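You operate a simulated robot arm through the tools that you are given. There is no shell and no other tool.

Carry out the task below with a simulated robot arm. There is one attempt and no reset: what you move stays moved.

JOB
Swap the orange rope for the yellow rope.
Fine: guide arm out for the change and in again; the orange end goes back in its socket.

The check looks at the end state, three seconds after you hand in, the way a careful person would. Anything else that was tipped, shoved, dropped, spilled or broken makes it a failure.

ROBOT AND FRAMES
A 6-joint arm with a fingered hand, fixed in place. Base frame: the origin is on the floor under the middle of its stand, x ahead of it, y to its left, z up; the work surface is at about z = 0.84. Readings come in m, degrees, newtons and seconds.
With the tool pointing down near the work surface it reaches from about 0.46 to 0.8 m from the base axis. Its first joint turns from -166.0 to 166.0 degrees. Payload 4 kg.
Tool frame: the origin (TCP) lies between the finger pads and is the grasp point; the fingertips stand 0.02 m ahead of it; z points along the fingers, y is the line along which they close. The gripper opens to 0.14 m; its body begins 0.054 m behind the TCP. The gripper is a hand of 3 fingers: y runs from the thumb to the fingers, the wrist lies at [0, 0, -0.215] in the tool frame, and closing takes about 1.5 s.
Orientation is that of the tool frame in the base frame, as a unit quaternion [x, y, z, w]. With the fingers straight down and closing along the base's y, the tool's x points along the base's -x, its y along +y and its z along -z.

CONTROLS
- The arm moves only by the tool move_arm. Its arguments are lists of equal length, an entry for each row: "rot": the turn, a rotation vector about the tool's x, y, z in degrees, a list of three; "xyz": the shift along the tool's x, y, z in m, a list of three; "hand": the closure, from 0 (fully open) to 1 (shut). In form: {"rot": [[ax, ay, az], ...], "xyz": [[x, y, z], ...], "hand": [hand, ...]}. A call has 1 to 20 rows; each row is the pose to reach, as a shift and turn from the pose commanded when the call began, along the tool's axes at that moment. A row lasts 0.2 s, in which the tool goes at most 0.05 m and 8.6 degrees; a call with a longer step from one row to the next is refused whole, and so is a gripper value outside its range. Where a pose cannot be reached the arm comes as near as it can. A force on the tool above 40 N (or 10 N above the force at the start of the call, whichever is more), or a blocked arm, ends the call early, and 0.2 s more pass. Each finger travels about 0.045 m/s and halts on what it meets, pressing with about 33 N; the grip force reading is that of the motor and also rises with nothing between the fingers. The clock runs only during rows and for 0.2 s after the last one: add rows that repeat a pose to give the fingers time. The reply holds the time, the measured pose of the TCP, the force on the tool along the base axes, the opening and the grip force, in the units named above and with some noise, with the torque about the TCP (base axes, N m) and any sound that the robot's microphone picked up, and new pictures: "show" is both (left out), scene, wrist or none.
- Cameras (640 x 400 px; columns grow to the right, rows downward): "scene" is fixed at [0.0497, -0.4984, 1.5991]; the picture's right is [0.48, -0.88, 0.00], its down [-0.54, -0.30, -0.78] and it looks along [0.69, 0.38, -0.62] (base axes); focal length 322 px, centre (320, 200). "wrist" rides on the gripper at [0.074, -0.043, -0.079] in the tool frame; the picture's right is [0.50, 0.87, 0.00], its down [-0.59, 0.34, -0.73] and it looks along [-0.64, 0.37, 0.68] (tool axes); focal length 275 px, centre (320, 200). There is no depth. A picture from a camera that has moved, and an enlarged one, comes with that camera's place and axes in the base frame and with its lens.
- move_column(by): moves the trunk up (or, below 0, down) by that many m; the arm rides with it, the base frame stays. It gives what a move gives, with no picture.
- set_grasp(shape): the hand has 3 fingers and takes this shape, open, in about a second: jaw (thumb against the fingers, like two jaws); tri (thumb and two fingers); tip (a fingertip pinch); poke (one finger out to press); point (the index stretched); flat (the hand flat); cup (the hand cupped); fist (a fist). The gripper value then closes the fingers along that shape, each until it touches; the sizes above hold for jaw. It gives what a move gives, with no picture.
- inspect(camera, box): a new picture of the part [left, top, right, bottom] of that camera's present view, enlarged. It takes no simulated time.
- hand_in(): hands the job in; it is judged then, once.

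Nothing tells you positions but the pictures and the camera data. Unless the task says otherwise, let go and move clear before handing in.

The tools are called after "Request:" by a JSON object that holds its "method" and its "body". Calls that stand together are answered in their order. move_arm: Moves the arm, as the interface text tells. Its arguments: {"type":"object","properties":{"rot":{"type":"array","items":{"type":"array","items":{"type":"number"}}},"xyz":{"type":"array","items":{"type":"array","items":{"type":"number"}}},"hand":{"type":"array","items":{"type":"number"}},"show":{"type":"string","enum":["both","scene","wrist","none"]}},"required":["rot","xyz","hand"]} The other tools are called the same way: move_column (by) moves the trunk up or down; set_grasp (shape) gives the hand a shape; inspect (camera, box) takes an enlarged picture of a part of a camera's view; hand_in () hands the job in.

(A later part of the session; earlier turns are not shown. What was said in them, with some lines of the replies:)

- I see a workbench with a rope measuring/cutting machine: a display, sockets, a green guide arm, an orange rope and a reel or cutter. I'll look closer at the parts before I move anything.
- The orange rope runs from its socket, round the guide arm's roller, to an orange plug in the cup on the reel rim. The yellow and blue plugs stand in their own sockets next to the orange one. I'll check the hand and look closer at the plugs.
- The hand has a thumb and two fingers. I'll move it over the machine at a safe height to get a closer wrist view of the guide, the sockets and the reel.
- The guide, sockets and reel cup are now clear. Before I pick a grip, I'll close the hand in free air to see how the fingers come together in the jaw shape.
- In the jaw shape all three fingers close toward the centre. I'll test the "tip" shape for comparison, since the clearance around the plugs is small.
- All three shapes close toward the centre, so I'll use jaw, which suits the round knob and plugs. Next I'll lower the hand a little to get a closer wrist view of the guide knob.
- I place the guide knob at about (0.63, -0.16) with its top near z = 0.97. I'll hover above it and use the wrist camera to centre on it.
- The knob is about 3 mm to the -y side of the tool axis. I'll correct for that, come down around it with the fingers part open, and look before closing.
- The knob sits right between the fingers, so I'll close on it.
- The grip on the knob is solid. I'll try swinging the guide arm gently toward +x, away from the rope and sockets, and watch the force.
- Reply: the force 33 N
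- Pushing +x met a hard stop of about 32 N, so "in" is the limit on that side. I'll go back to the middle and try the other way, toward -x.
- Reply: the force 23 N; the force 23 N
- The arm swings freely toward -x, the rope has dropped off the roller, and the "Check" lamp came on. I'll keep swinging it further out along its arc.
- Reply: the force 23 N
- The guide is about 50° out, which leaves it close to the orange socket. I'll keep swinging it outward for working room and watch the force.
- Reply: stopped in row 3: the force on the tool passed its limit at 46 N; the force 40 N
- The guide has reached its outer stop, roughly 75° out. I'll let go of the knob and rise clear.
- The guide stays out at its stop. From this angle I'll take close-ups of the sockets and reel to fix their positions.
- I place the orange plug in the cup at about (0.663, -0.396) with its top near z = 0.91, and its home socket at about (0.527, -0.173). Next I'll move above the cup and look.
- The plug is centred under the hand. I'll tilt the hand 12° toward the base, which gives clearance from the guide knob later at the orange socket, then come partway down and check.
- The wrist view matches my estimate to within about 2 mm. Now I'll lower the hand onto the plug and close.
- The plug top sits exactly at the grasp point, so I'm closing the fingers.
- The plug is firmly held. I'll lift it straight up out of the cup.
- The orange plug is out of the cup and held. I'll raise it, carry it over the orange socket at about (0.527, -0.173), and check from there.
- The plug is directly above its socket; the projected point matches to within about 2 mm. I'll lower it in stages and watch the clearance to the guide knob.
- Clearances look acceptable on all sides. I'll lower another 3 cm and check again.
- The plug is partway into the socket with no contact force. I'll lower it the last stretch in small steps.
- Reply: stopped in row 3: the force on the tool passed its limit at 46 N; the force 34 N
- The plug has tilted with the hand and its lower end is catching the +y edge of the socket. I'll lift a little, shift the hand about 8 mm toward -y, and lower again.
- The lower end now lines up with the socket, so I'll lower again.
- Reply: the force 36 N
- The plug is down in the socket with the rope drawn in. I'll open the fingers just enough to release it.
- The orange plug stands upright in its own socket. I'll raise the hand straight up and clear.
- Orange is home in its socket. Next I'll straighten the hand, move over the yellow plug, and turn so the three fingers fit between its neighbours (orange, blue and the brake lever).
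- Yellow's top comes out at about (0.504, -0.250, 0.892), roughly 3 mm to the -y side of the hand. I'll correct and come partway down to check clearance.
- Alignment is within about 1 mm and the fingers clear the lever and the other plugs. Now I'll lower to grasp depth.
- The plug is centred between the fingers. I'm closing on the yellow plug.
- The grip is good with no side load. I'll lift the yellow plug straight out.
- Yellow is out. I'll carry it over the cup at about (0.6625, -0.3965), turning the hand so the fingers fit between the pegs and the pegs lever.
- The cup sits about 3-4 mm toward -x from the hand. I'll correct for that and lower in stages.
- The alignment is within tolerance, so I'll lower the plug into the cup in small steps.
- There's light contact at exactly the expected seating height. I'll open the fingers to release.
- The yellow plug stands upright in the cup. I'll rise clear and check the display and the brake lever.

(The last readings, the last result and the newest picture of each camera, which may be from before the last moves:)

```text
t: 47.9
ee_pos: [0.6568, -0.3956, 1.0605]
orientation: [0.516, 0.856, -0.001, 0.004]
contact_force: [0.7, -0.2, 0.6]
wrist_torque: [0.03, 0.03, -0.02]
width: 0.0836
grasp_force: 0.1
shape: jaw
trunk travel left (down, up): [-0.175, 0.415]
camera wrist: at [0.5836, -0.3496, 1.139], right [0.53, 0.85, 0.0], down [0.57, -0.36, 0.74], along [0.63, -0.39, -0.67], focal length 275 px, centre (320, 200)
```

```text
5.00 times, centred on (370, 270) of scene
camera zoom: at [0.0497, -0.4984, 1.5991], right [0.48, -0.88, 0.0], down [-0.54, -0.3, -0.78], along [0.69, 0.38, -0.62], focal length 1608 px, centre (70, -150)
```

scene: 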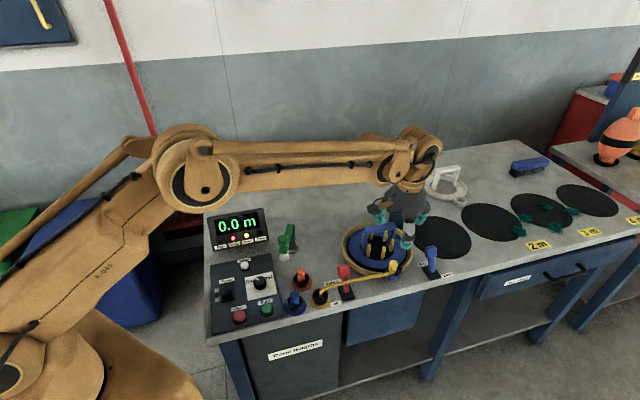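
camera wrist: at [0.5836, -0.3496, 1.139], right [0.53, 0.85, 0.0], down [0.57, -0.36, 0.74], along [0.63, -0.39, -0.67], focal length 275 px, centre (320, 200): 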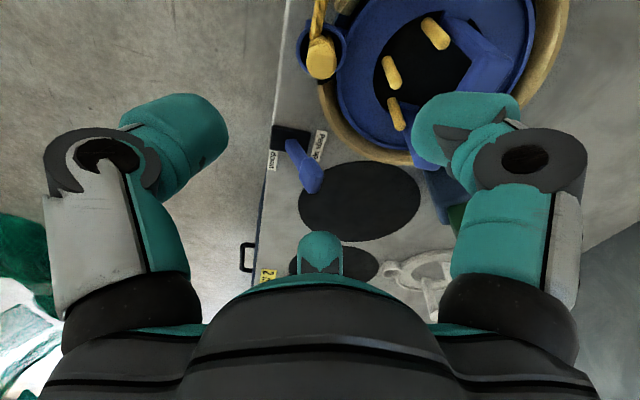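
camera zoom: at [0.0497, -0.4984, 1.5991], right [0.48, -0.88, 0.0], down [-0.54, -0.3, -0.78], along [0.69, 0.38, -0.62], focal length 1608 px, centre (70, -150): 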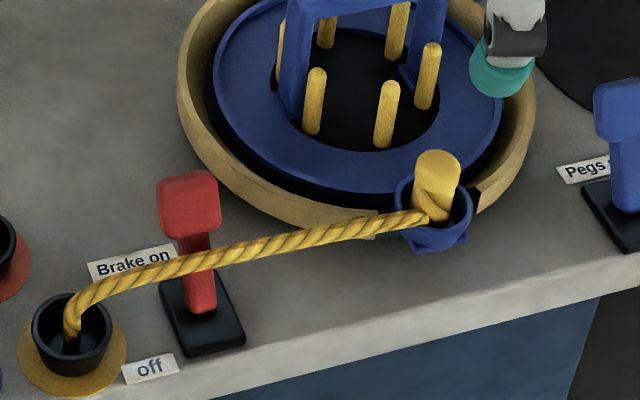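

Yellow is seated in the cup and the brake is still on. The "Check" lamp is lit because the guide is still out. I'll go back above the guide knob.

Request:
{"method": "move_arm", "body": {"rot": [[0, 0, 1], [0, 0, 2], [0, 0, 3], [0, 0, 4], [0, 0, 5.5], [0, 0, 7], [0, 0, 8.6], [0, 0, 8.6], [0, 0, 8.6]], "xyz": [[0.038, 0.005, 0], [0.076, 0.01, 0], [0.114, 0.015, 0], [0.152, 0.02, 0], [0.19, 0.025, 0], [0.228, 0.03, 0], [0.266, 0.035, 0], [0.3023, 0.0398, 0], [0.3023, 0.0398, 0]], "hand": [0.4, 0.4, 0.4, 0.4, 0.4, 0.4, 0.4, 0.4, 0.4]}}

Request:
{"method": "inspect", "body": {"camera": "wrist", "box": [220, 20, 420, 200]}}

Request:
{"method": "inspect", "body": {"camera": "scene", "box": [230, 190, 370, 310]}}

```text
t: 49.9
ee_pos: [0.5511, -0.1108, 1.0577]
orientation: [0.578, 0.816, 0.0, 0.004]
contact_force: [-0.4, -0.3, 0.3]
wrist_torque: [-0.04, 0.0, -0.01]
width: 0.0834
grasp_force: 0.1
shape: jaw
trunk travel left (down, up): [-0.175, 0.415]
camera wrist: at [0.4848, -0.0545, 1.1362], right [0.65, 0.76, 0.0], down [0.51, -0.44, 0.74], along [0.56, -0.48, -0.67], focal length 275 px, centre (320, 200)
```

scene: 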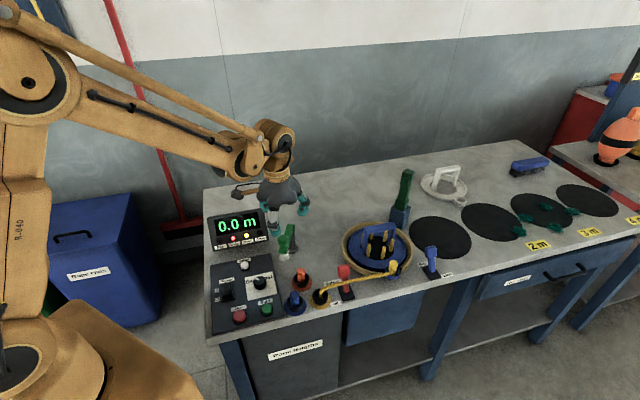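
wrist: 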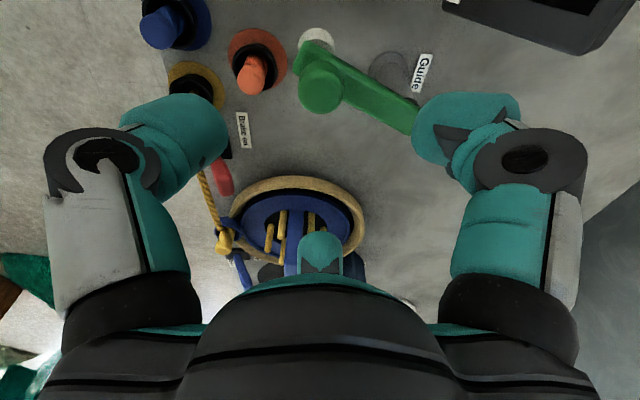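

```text
2.22 times, centred on (320, 110) of wrist
camera zoom: at [0.4848, -0.0545, 1.1362], right [0.65, 0.76, 0.0], down [0.51, -0.44, 0.74], along [0.56, -0.48, -0.67], focal length 612 px, centre (320, 400)
```

zoom: 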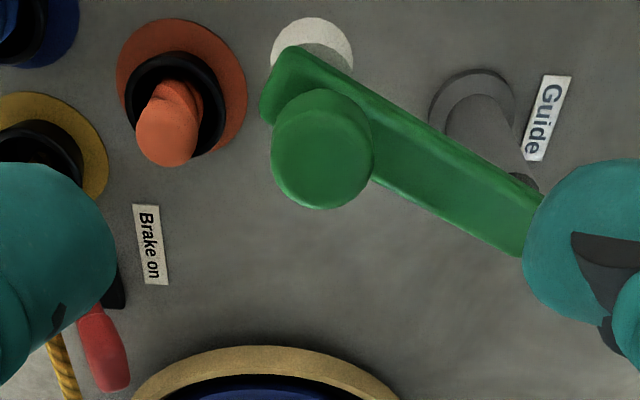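

```text
3.33 times, centred on (300, 250) of scene
camera zoom: at [0.0497, -0.4984, 1.5991], right [0.48, -0.88, 0.0], down [-0.54, -0.3, -0.78], along [0.69, 0.38, -0.62], focal length 1072 px, centre (387, 33)
```

zoom: 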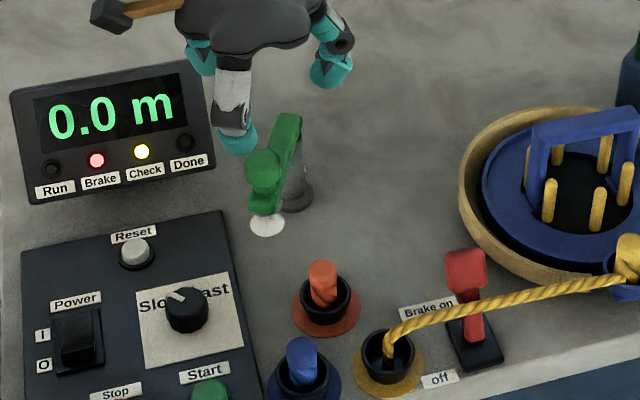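

The knob is about 5 mm off the tool axis. I'll correct, come down around it and close.

Request:
{"method": "move_arm", "body": {"rot": [[0, 0, 0], [0, 0, 0], [0, 0, 0], [0, 0, 0]], "xyz": [[0.0045, -0.0026, 0.025], [0.0045, -0.0026, 0.05], [0.0045, -0.0026, 0.075], [0.0045, -0.0026, 0.091]], "hand": [0.4, 0.4, 0.4, 0.4]}}

Request:
{"method": "inspect", "body": {"camera": "scene", "box": [230, 190, 330, 290]}}

```text
t: 50.9
ee_pos: [0.5473, -0.1098, 0.9673]
orientation: [0.579, 0.816, 0.0, 0.003]
contact_force: [-0.1, 0.4, -0.1]
wrist_torque: [0.0, 0.03, -0.03]
width: 0.0833
grasp_force: 0.1
shape: jaw
trunk travel left (down, up): [-0.175, 0.415]
camera wrist: at [0.4818, -0.0516, 1.0453], right [0.65, 0.76, 0.0], down [0.51, -0.44, 0.74], along [0.56, -0.48, -0.67], focal length 275 px, centre (320, 200)
```

scene: 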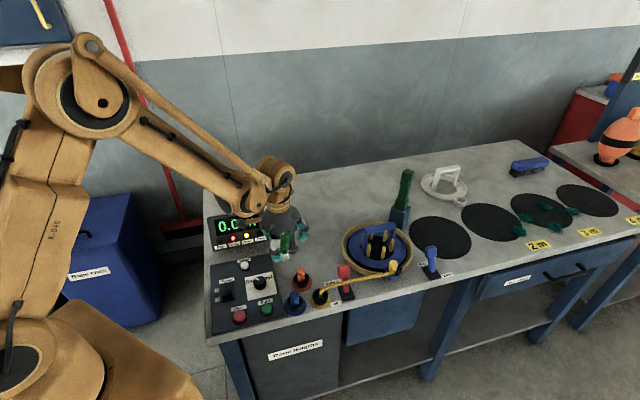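
wrist: 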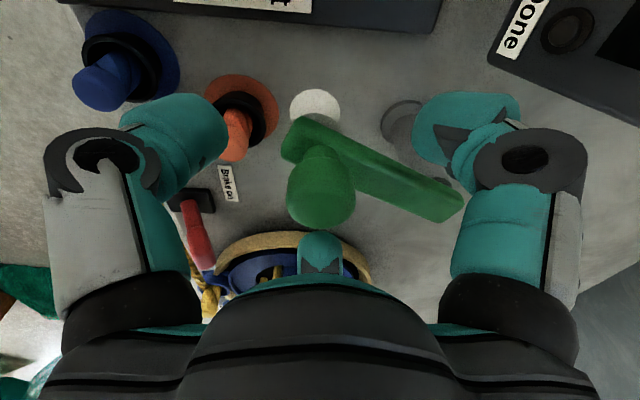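

```text
4.00 times, centred on (280, 240) of scene
camera zoom: at [0.0497, -0.4984, 1.5991], right [0.48, -0.88, 0.0], down [-0.54, -0.3, -0.78], along [0.69, 0.38, -0.62], focal length 1286 px, centre (480, 40)
```

zoom: 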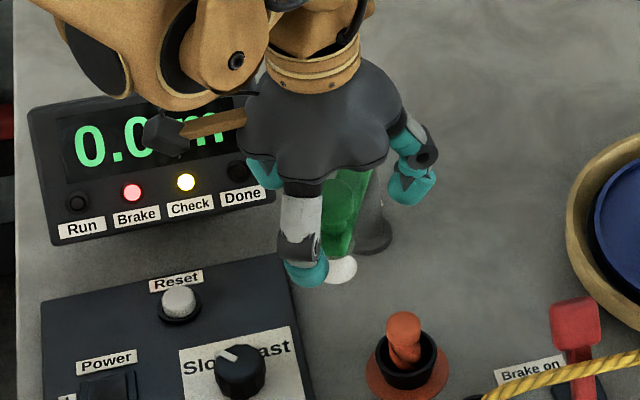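

I'll close on the knob.

Request:
{"method": "move_arm", "body": {"rot": [[0, 0, 0], [0, 0, 0], [0, 0, 0], [0, 0, 0], [0, 0, 0], [0, 0, 0], [0, 0, 0]], "xyz": [[0, 0, 0], [0, 0, 0], [0, 0, 0], [0, 0, 0], [0, 0, 0], [0, 0, 0], [0, 0, 0]], "hand": [0.5, 0.6, 0.7, 0.8, 0.85, 0.85, 0.85], "show": "wrist"}}

```text
t: 52.5
ee_pos: [0.5485, -0.1088, 0.9667]
orientation: [0.578, 0.816, 0.0, 0.003]
contact_force: [-2.8, -0.7, -10.8]
wrist_torque: [-0.02, 0.05, -0.03]
width: 0.0235
grasp_force: 33.2
shape: jaw
trunk travel left (down, up): [-0.175, 0.415]
camera wrist: at [0.4818, -0.0518, 1.0453], right [0.65, 0.76, 0.0], down [0.51, -0.44, 0.74], along [0.56, -0.48, -0.67], focal length 275 px, centre (320, 200)
```

wrist: 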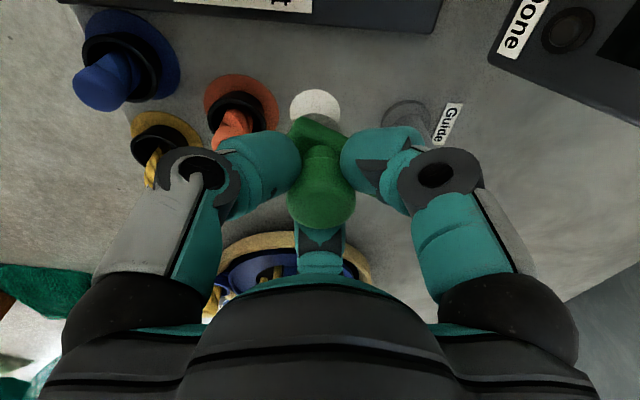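

The grip is solid. Now I'll swing the guide back in along its arc, most of the way first.

Request:
{"method": "move_arm", "body": {"rot": [[0, 0, -8], [0, 0, -16], [0, 0, -24], [0, 0, -32], [0, 0, -40], [0, 0, -48], [0, 0, -56]], "xyz": [[-0.0115, 0.0008, 0], [-0.0227, 0.0032, 0], [-0.0335, 0.0071, 0], [-0.0436, 0.0125, 0], [-0.0529, 0.0193, 0], [-0.0612, 0.0272, 0], [-0.0682, 0.0363, 0]], "hand": [0.85, 0.85, 0.85, 0.85, 0.85, 0.85, 0.85]}}

Request:
{"method": "inspect", "body": {"camera": "scene", "box": [230, 190, 410, 310]}}

```text
t: 54.0
ee_pos: [0.6057, -0.1601, 0.965]
orientation: [0.127, 0.992, -0.001, 0.002]
contact_force: [-1.1, -1.8, -15.5]
wrist_torque: [-0.02, -0.02, 0.13]
width: 0.0235
grasp_force: 32.9
shape: jaw
trunk travel left (down, up): [-0.175, 0.415]
camera wrist: at [0.5221, -0.1829, 1.0457], right [-0.27, 0.96, 0.0], down [0.65, 0.18, 0.74], along [0.71, 0.19, -0.68], focal length 275 px, centre (320, 200)
```

scene: 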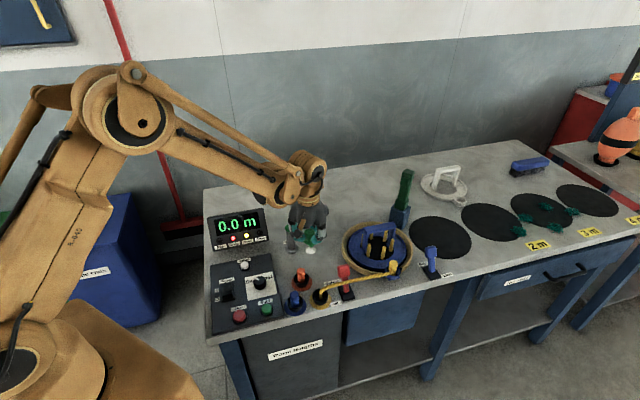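
wrist: 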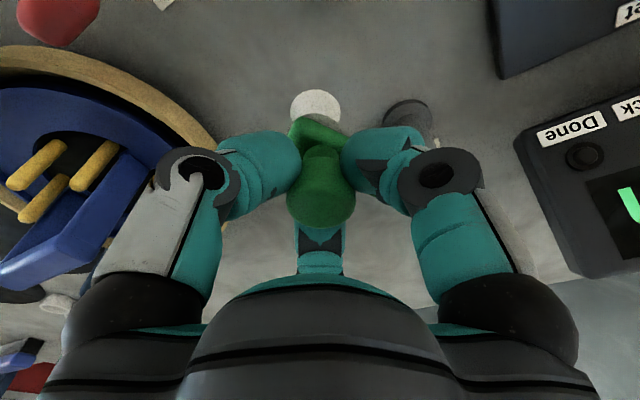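

```text
3.33 times, centred on (320, 250) of scene
camera zoom: at [0.0497, -0.4984, 1.5991], right [0.48, -0.88, 0.0], down [-0.54, -0.3, -0.78], along [0.69, 0.38, -0.62], focal length 1072 px, centre (320, 33)
```

zoom: 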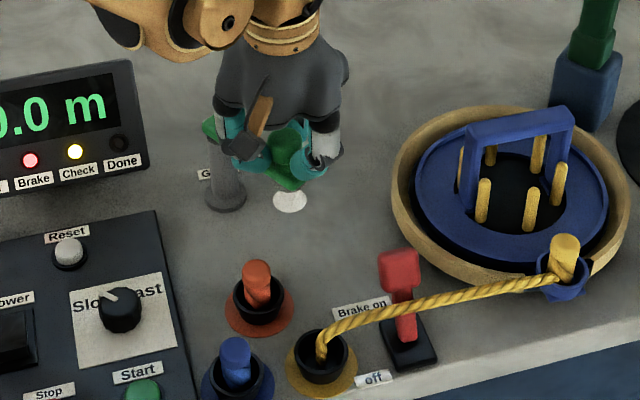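

It's moving freely. Now the last 15° or so to the inner stop.

Request:
{"method": "move_arm", "body": {"rot": [[0, 0, -4], [0, 0, -8], [0, 0, -12], [0, 0, -15]], "xyz": [[-0.0057, 0.0002, 0], [-0.0115, 0.0008, 0], [-0.0171, 0.0018, 0], [-0.0213, 0.0028, 0]], "hand": [0.85, 0.85, 0.85, 0.85]}}

Request:
{"method": "inspect", "body": {"camera": "scene", "box": [230, 190, 410, 310]}}

```text
t: 55.0
ee_pos: [0.6275, -0.1623, 0.966]
orientation: [-0.003, 1.0, -0.002, 0.001]
contact_force: [-0.2, -0.2, -14.3]
wrist_torque: [0.03, 0.02, 0.11]
width: 0.0235
grasp_force: 32.5
shape: jaw
trunk travel left (down, up): [-0.175, 0.415]
camera wrist: at [0.5518, -0.2058, 1.0458], right [-0.51, 0.86, -0.01], down [0.58, 0.35, 0.74], along [0.64, 0.37, -0.68], focal length 275 px, centre (320, 200)
```

scene: 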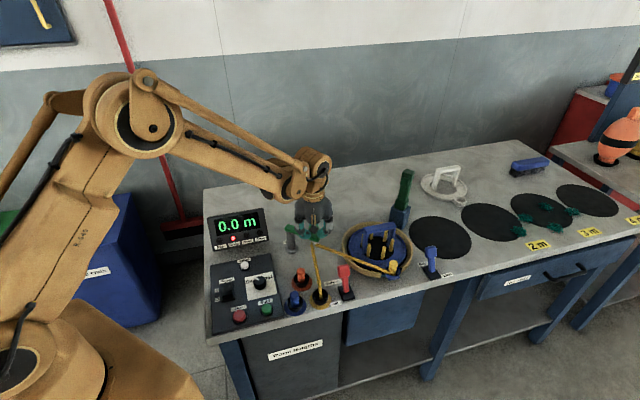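
wrist: 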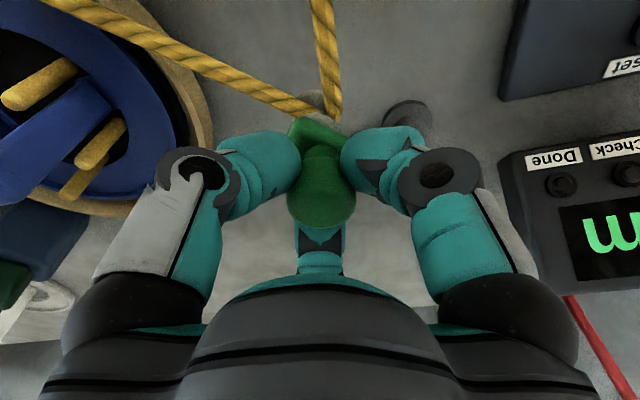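

```text
3.33 times, centred on (320, 250) of scene
camera zoom: at [0.0497, -0.4984, 1.5991], right [0.48, -0.88, 0.0], down [-0.54, -0.3, -0.78], along [0.69, 0.38, -0.62], focal length 1072 px, centre (320, 33)
```

zoom: 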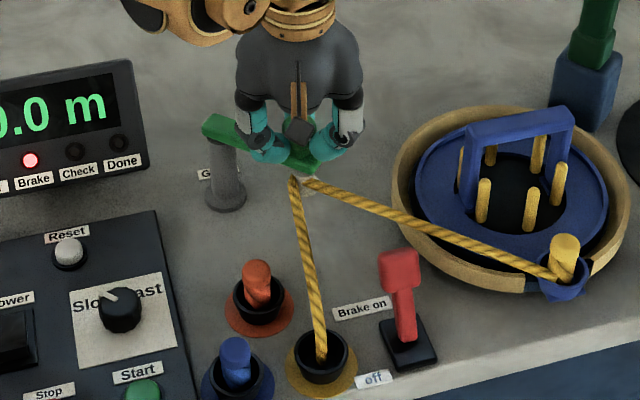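

The yellow rope now runs round the guide roller and "Check" has gone out. I'll give a small nudge to be sure the arm is at its inner stop before releasing.

Request:
{"method": "move_arm", "body": {"rot": [[0, 0, -1], [0, 0, -2], [0, 0, -2]], "xyz": [[-0.0015, 0, 0], [-0.003, 0, 0], [-0.003, 0, 0]], "hand": [0.85, 0.85, 0.85], "show": "none"}}

```text
t: 55.9
ee_pos: [0.6284, -0.1633, 0.968]
orientation: [-0.021, 1.0, -0.002, 0.001]
contact_force: [-14.8, 0.3, -19.7]
wrist_torque: [0.08, 0.16, -0.15]
width: 0.023
grasp_force: 33.3
shape: jaw
trunk travel left (down, up): [-0.175, 0.415]
```

The arm is firmly against the inner stop. Now I'll release the knob and rise.

Request:
{"method": "move_arm", "body": {"rot": [[0, 0, 0], [0, 0, 0], [0, 0, 0], [0, 0, 0], [0, 0, 0], [0, 0, 0]], "xyz": [[0, 0, 0], [0, 0, 0], [0, 0, 0], [0, 0, 0], [0, 0, 0], [0, 0, 0]], "hand": [0.75, 0.65, 0.55, 0.45, 0.4, 0.4], "show": "wrist"}}

Request:
{"method": "move_arm", "body": {"rot": [[0, 0, 0], [0, 0, 0], [0, 0, 0], [0, 0, 0], [0, 0, 0], [0, 0, 0]], "xyz": [[0, 0, -0.02], [0, 0, -0.05], [0, 0, -0.09], [0, 0, -0.13], [0, 0, -0.17], [0, 0, -0.21]], "hand": [0.4, 0.4, 0.4, 0.4, 0.3, 0.2]}}

Request:
{"method": "inspect", "body": {"camera": "scene", "box": [200, 190, 440, 320]}}

```text
t: 57.2
ee_pos: [0.6283, -0.1646, 0.9667]
orientation: [-0.02, 1.0, -0.003, 0.003]
contact_force: [0.6, 0.2, 0.3]
wrist_torque: [0.01, -0.04, 0.02]
width: 0.0834
grasp_force: 0.2
shape: jaw
trunk travel left (down, up): [-0.175, 0.415]
camera wrist: at [0.5551, -0.2081, 1.0465], right [-0.53, 0.85, -0.01], down [0.57, 0.37, 0.74], along [0.62, 0.39, -0.68], focal length 275 px, centre (320, 200)
```

wrist: 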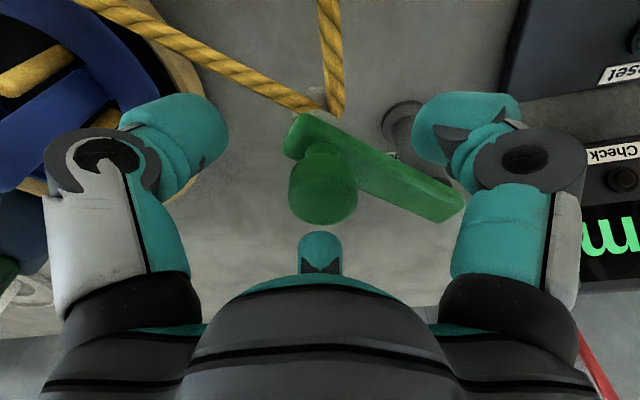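

```text
t: 58.6
ee_pos: [0.6275, -0.1605, 1.1777]
orientation: [-0.02, 1.0, -0.002, 0.003]
contact_force: [-0.2, 0.4, 0.9]
wrist_torque: [0.02, -0.03, 0.0]
width: 0.1113
grasp_force: 0.1
shape: jaw
trunk travel left (down, up): [-0.175, 0.415]
camera wrist: at [0.5538, -0.2056, 1.2573], right [-0.53, 0.85, -0.01], down [0.57, 0.37, 0.74], along [0.62, 0.39, -0.68], focal length 275 px, centre (320, 200)
```

scene: 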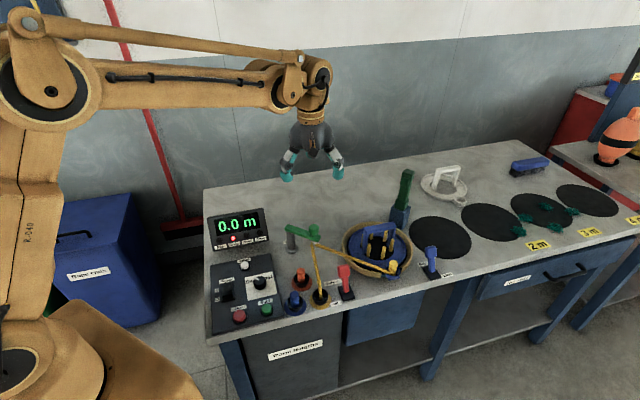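
wrist: 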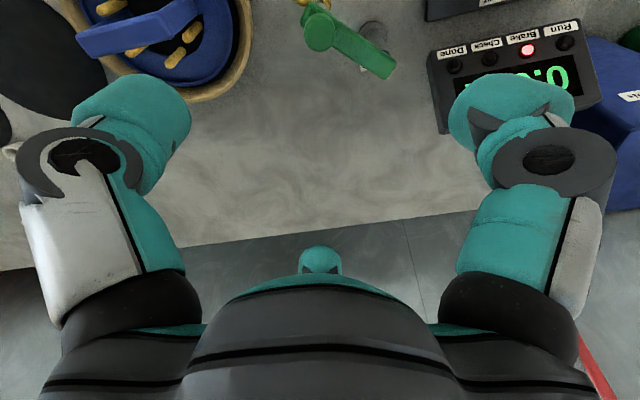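

```text
2.67 times, centred on (320, 255) of scene
camera zoom: at [0.0497, -0.4984, 1.5991], right [0.48, -0.88, 0.0], down [-0.54, -0.3, -0.78], along [0.69, 0.38, -0.62], focal length 857 px, centre (320, 53)
```

zoom: 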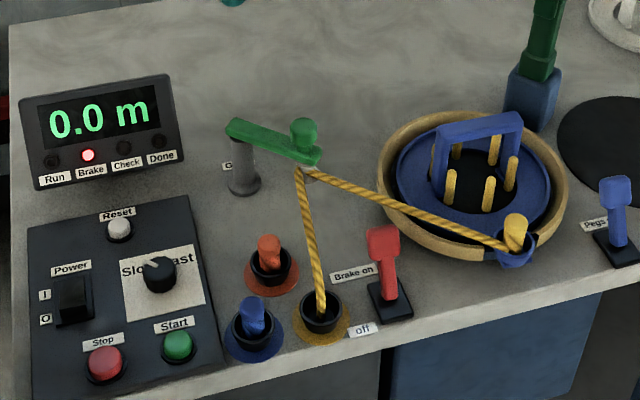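

Everything looks in place. I'll take one last close look at the plugs, the lever and the guide before handing in.

Request:
{"method": "inspect", "body": {"camera": "scene", "box": [280, 255, 360, 315]}}

Request:
{"method": "inspect", "body": {"camera": "scene", "box": [330, 210, 450, 290]}}

Request:
{"method": "inspect", "body": {"camera": "scene", "box": [280, 215, 340, 255]}}

```text
6.67 times, centred on (320, 285) of scene
camera zoom: at [0.0497, -0.4984, 1.5991], right [0.48, -0.88, 0.0], down [-0.54, -0.3, -0.78], along [0.69, 0.38, -0.62], focal length 2143 px, centre (320, -367)
```

zoom: 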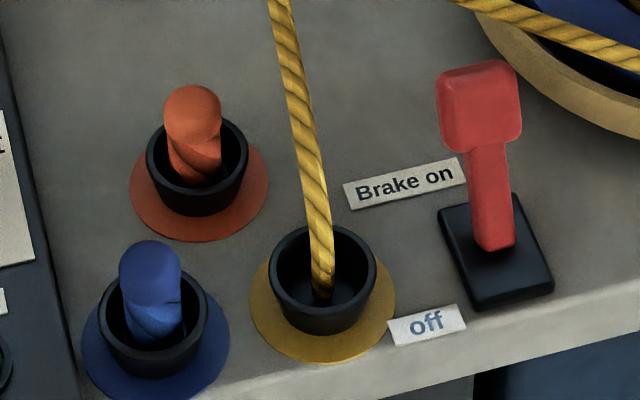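

```text
5.00 times, centred on (390, 250) of scene
camera zoom: at [0.0497, -0.4984, 1.5991], right [0.48, -0.88, 0.0], down [-0.54, -0.3, -0.78], along [0.69, 0.38, -0.62], focal length 1608 px, centre (-30, -50)
```

zoom: 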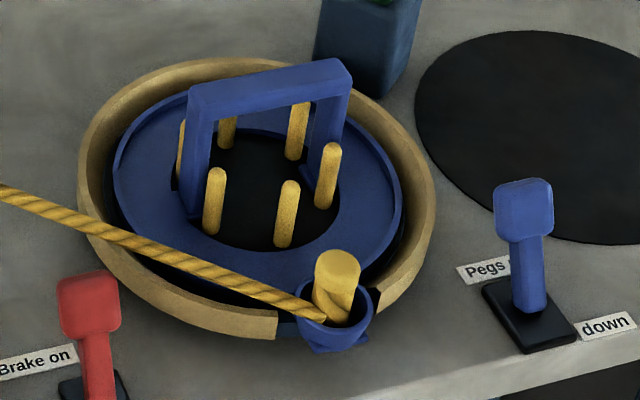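

```text
10.00 times, centred on (310, 235) of scene
camera zoom: at [0.0497, -0.4984, 1.5991], right [0.48, -0.88, 0.0], down [-0.54, -0.3, -0.78], along [0.69, 0.38, -0.62], focal length 3215 px, centre (420, -150)
```

zoom: 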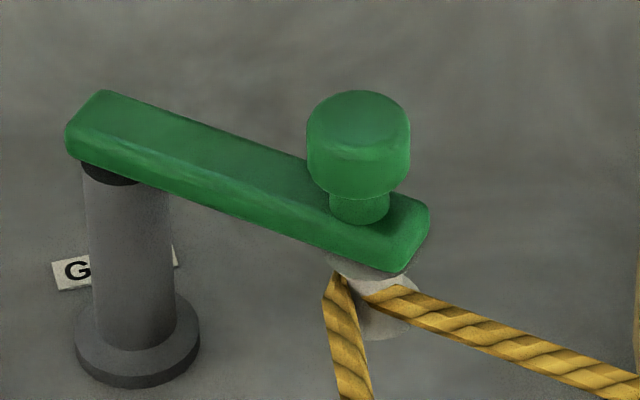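

The guide arm is back exactly where it started, the yellow rope runs from its socket round the roller to the cup, and the orange plug is upright in its own socket. The brake and pegs levers haven't moved and the hand is clear, so I'm handing in.

Request:
{"method": "hand_in", "body": {}}

```text
The job is handed in.
```

The ropes are swapped: yellow is on the reel and orange is back in its socket. I've handed the job in; no verdict has come back.

- **Yellow rope:** its end sits in the cup on the reel rim. The rope runs from its socket, round the guide roller, to the cup.
- **Orange rope:** its end stands upright in its own socket. On the first try it caught the socket's edge and the arm stopped on force, so I lifted it, shifted it a few millimetres and seated it.
- **Guide arm:** I swung it out for the change and back in against its inner stop, where it started. The "Check" lamp is off.
- **Everything else:** the brake is still on, and the pegs lever and blue plug look unmoved. The hand is open and clear of the bench.
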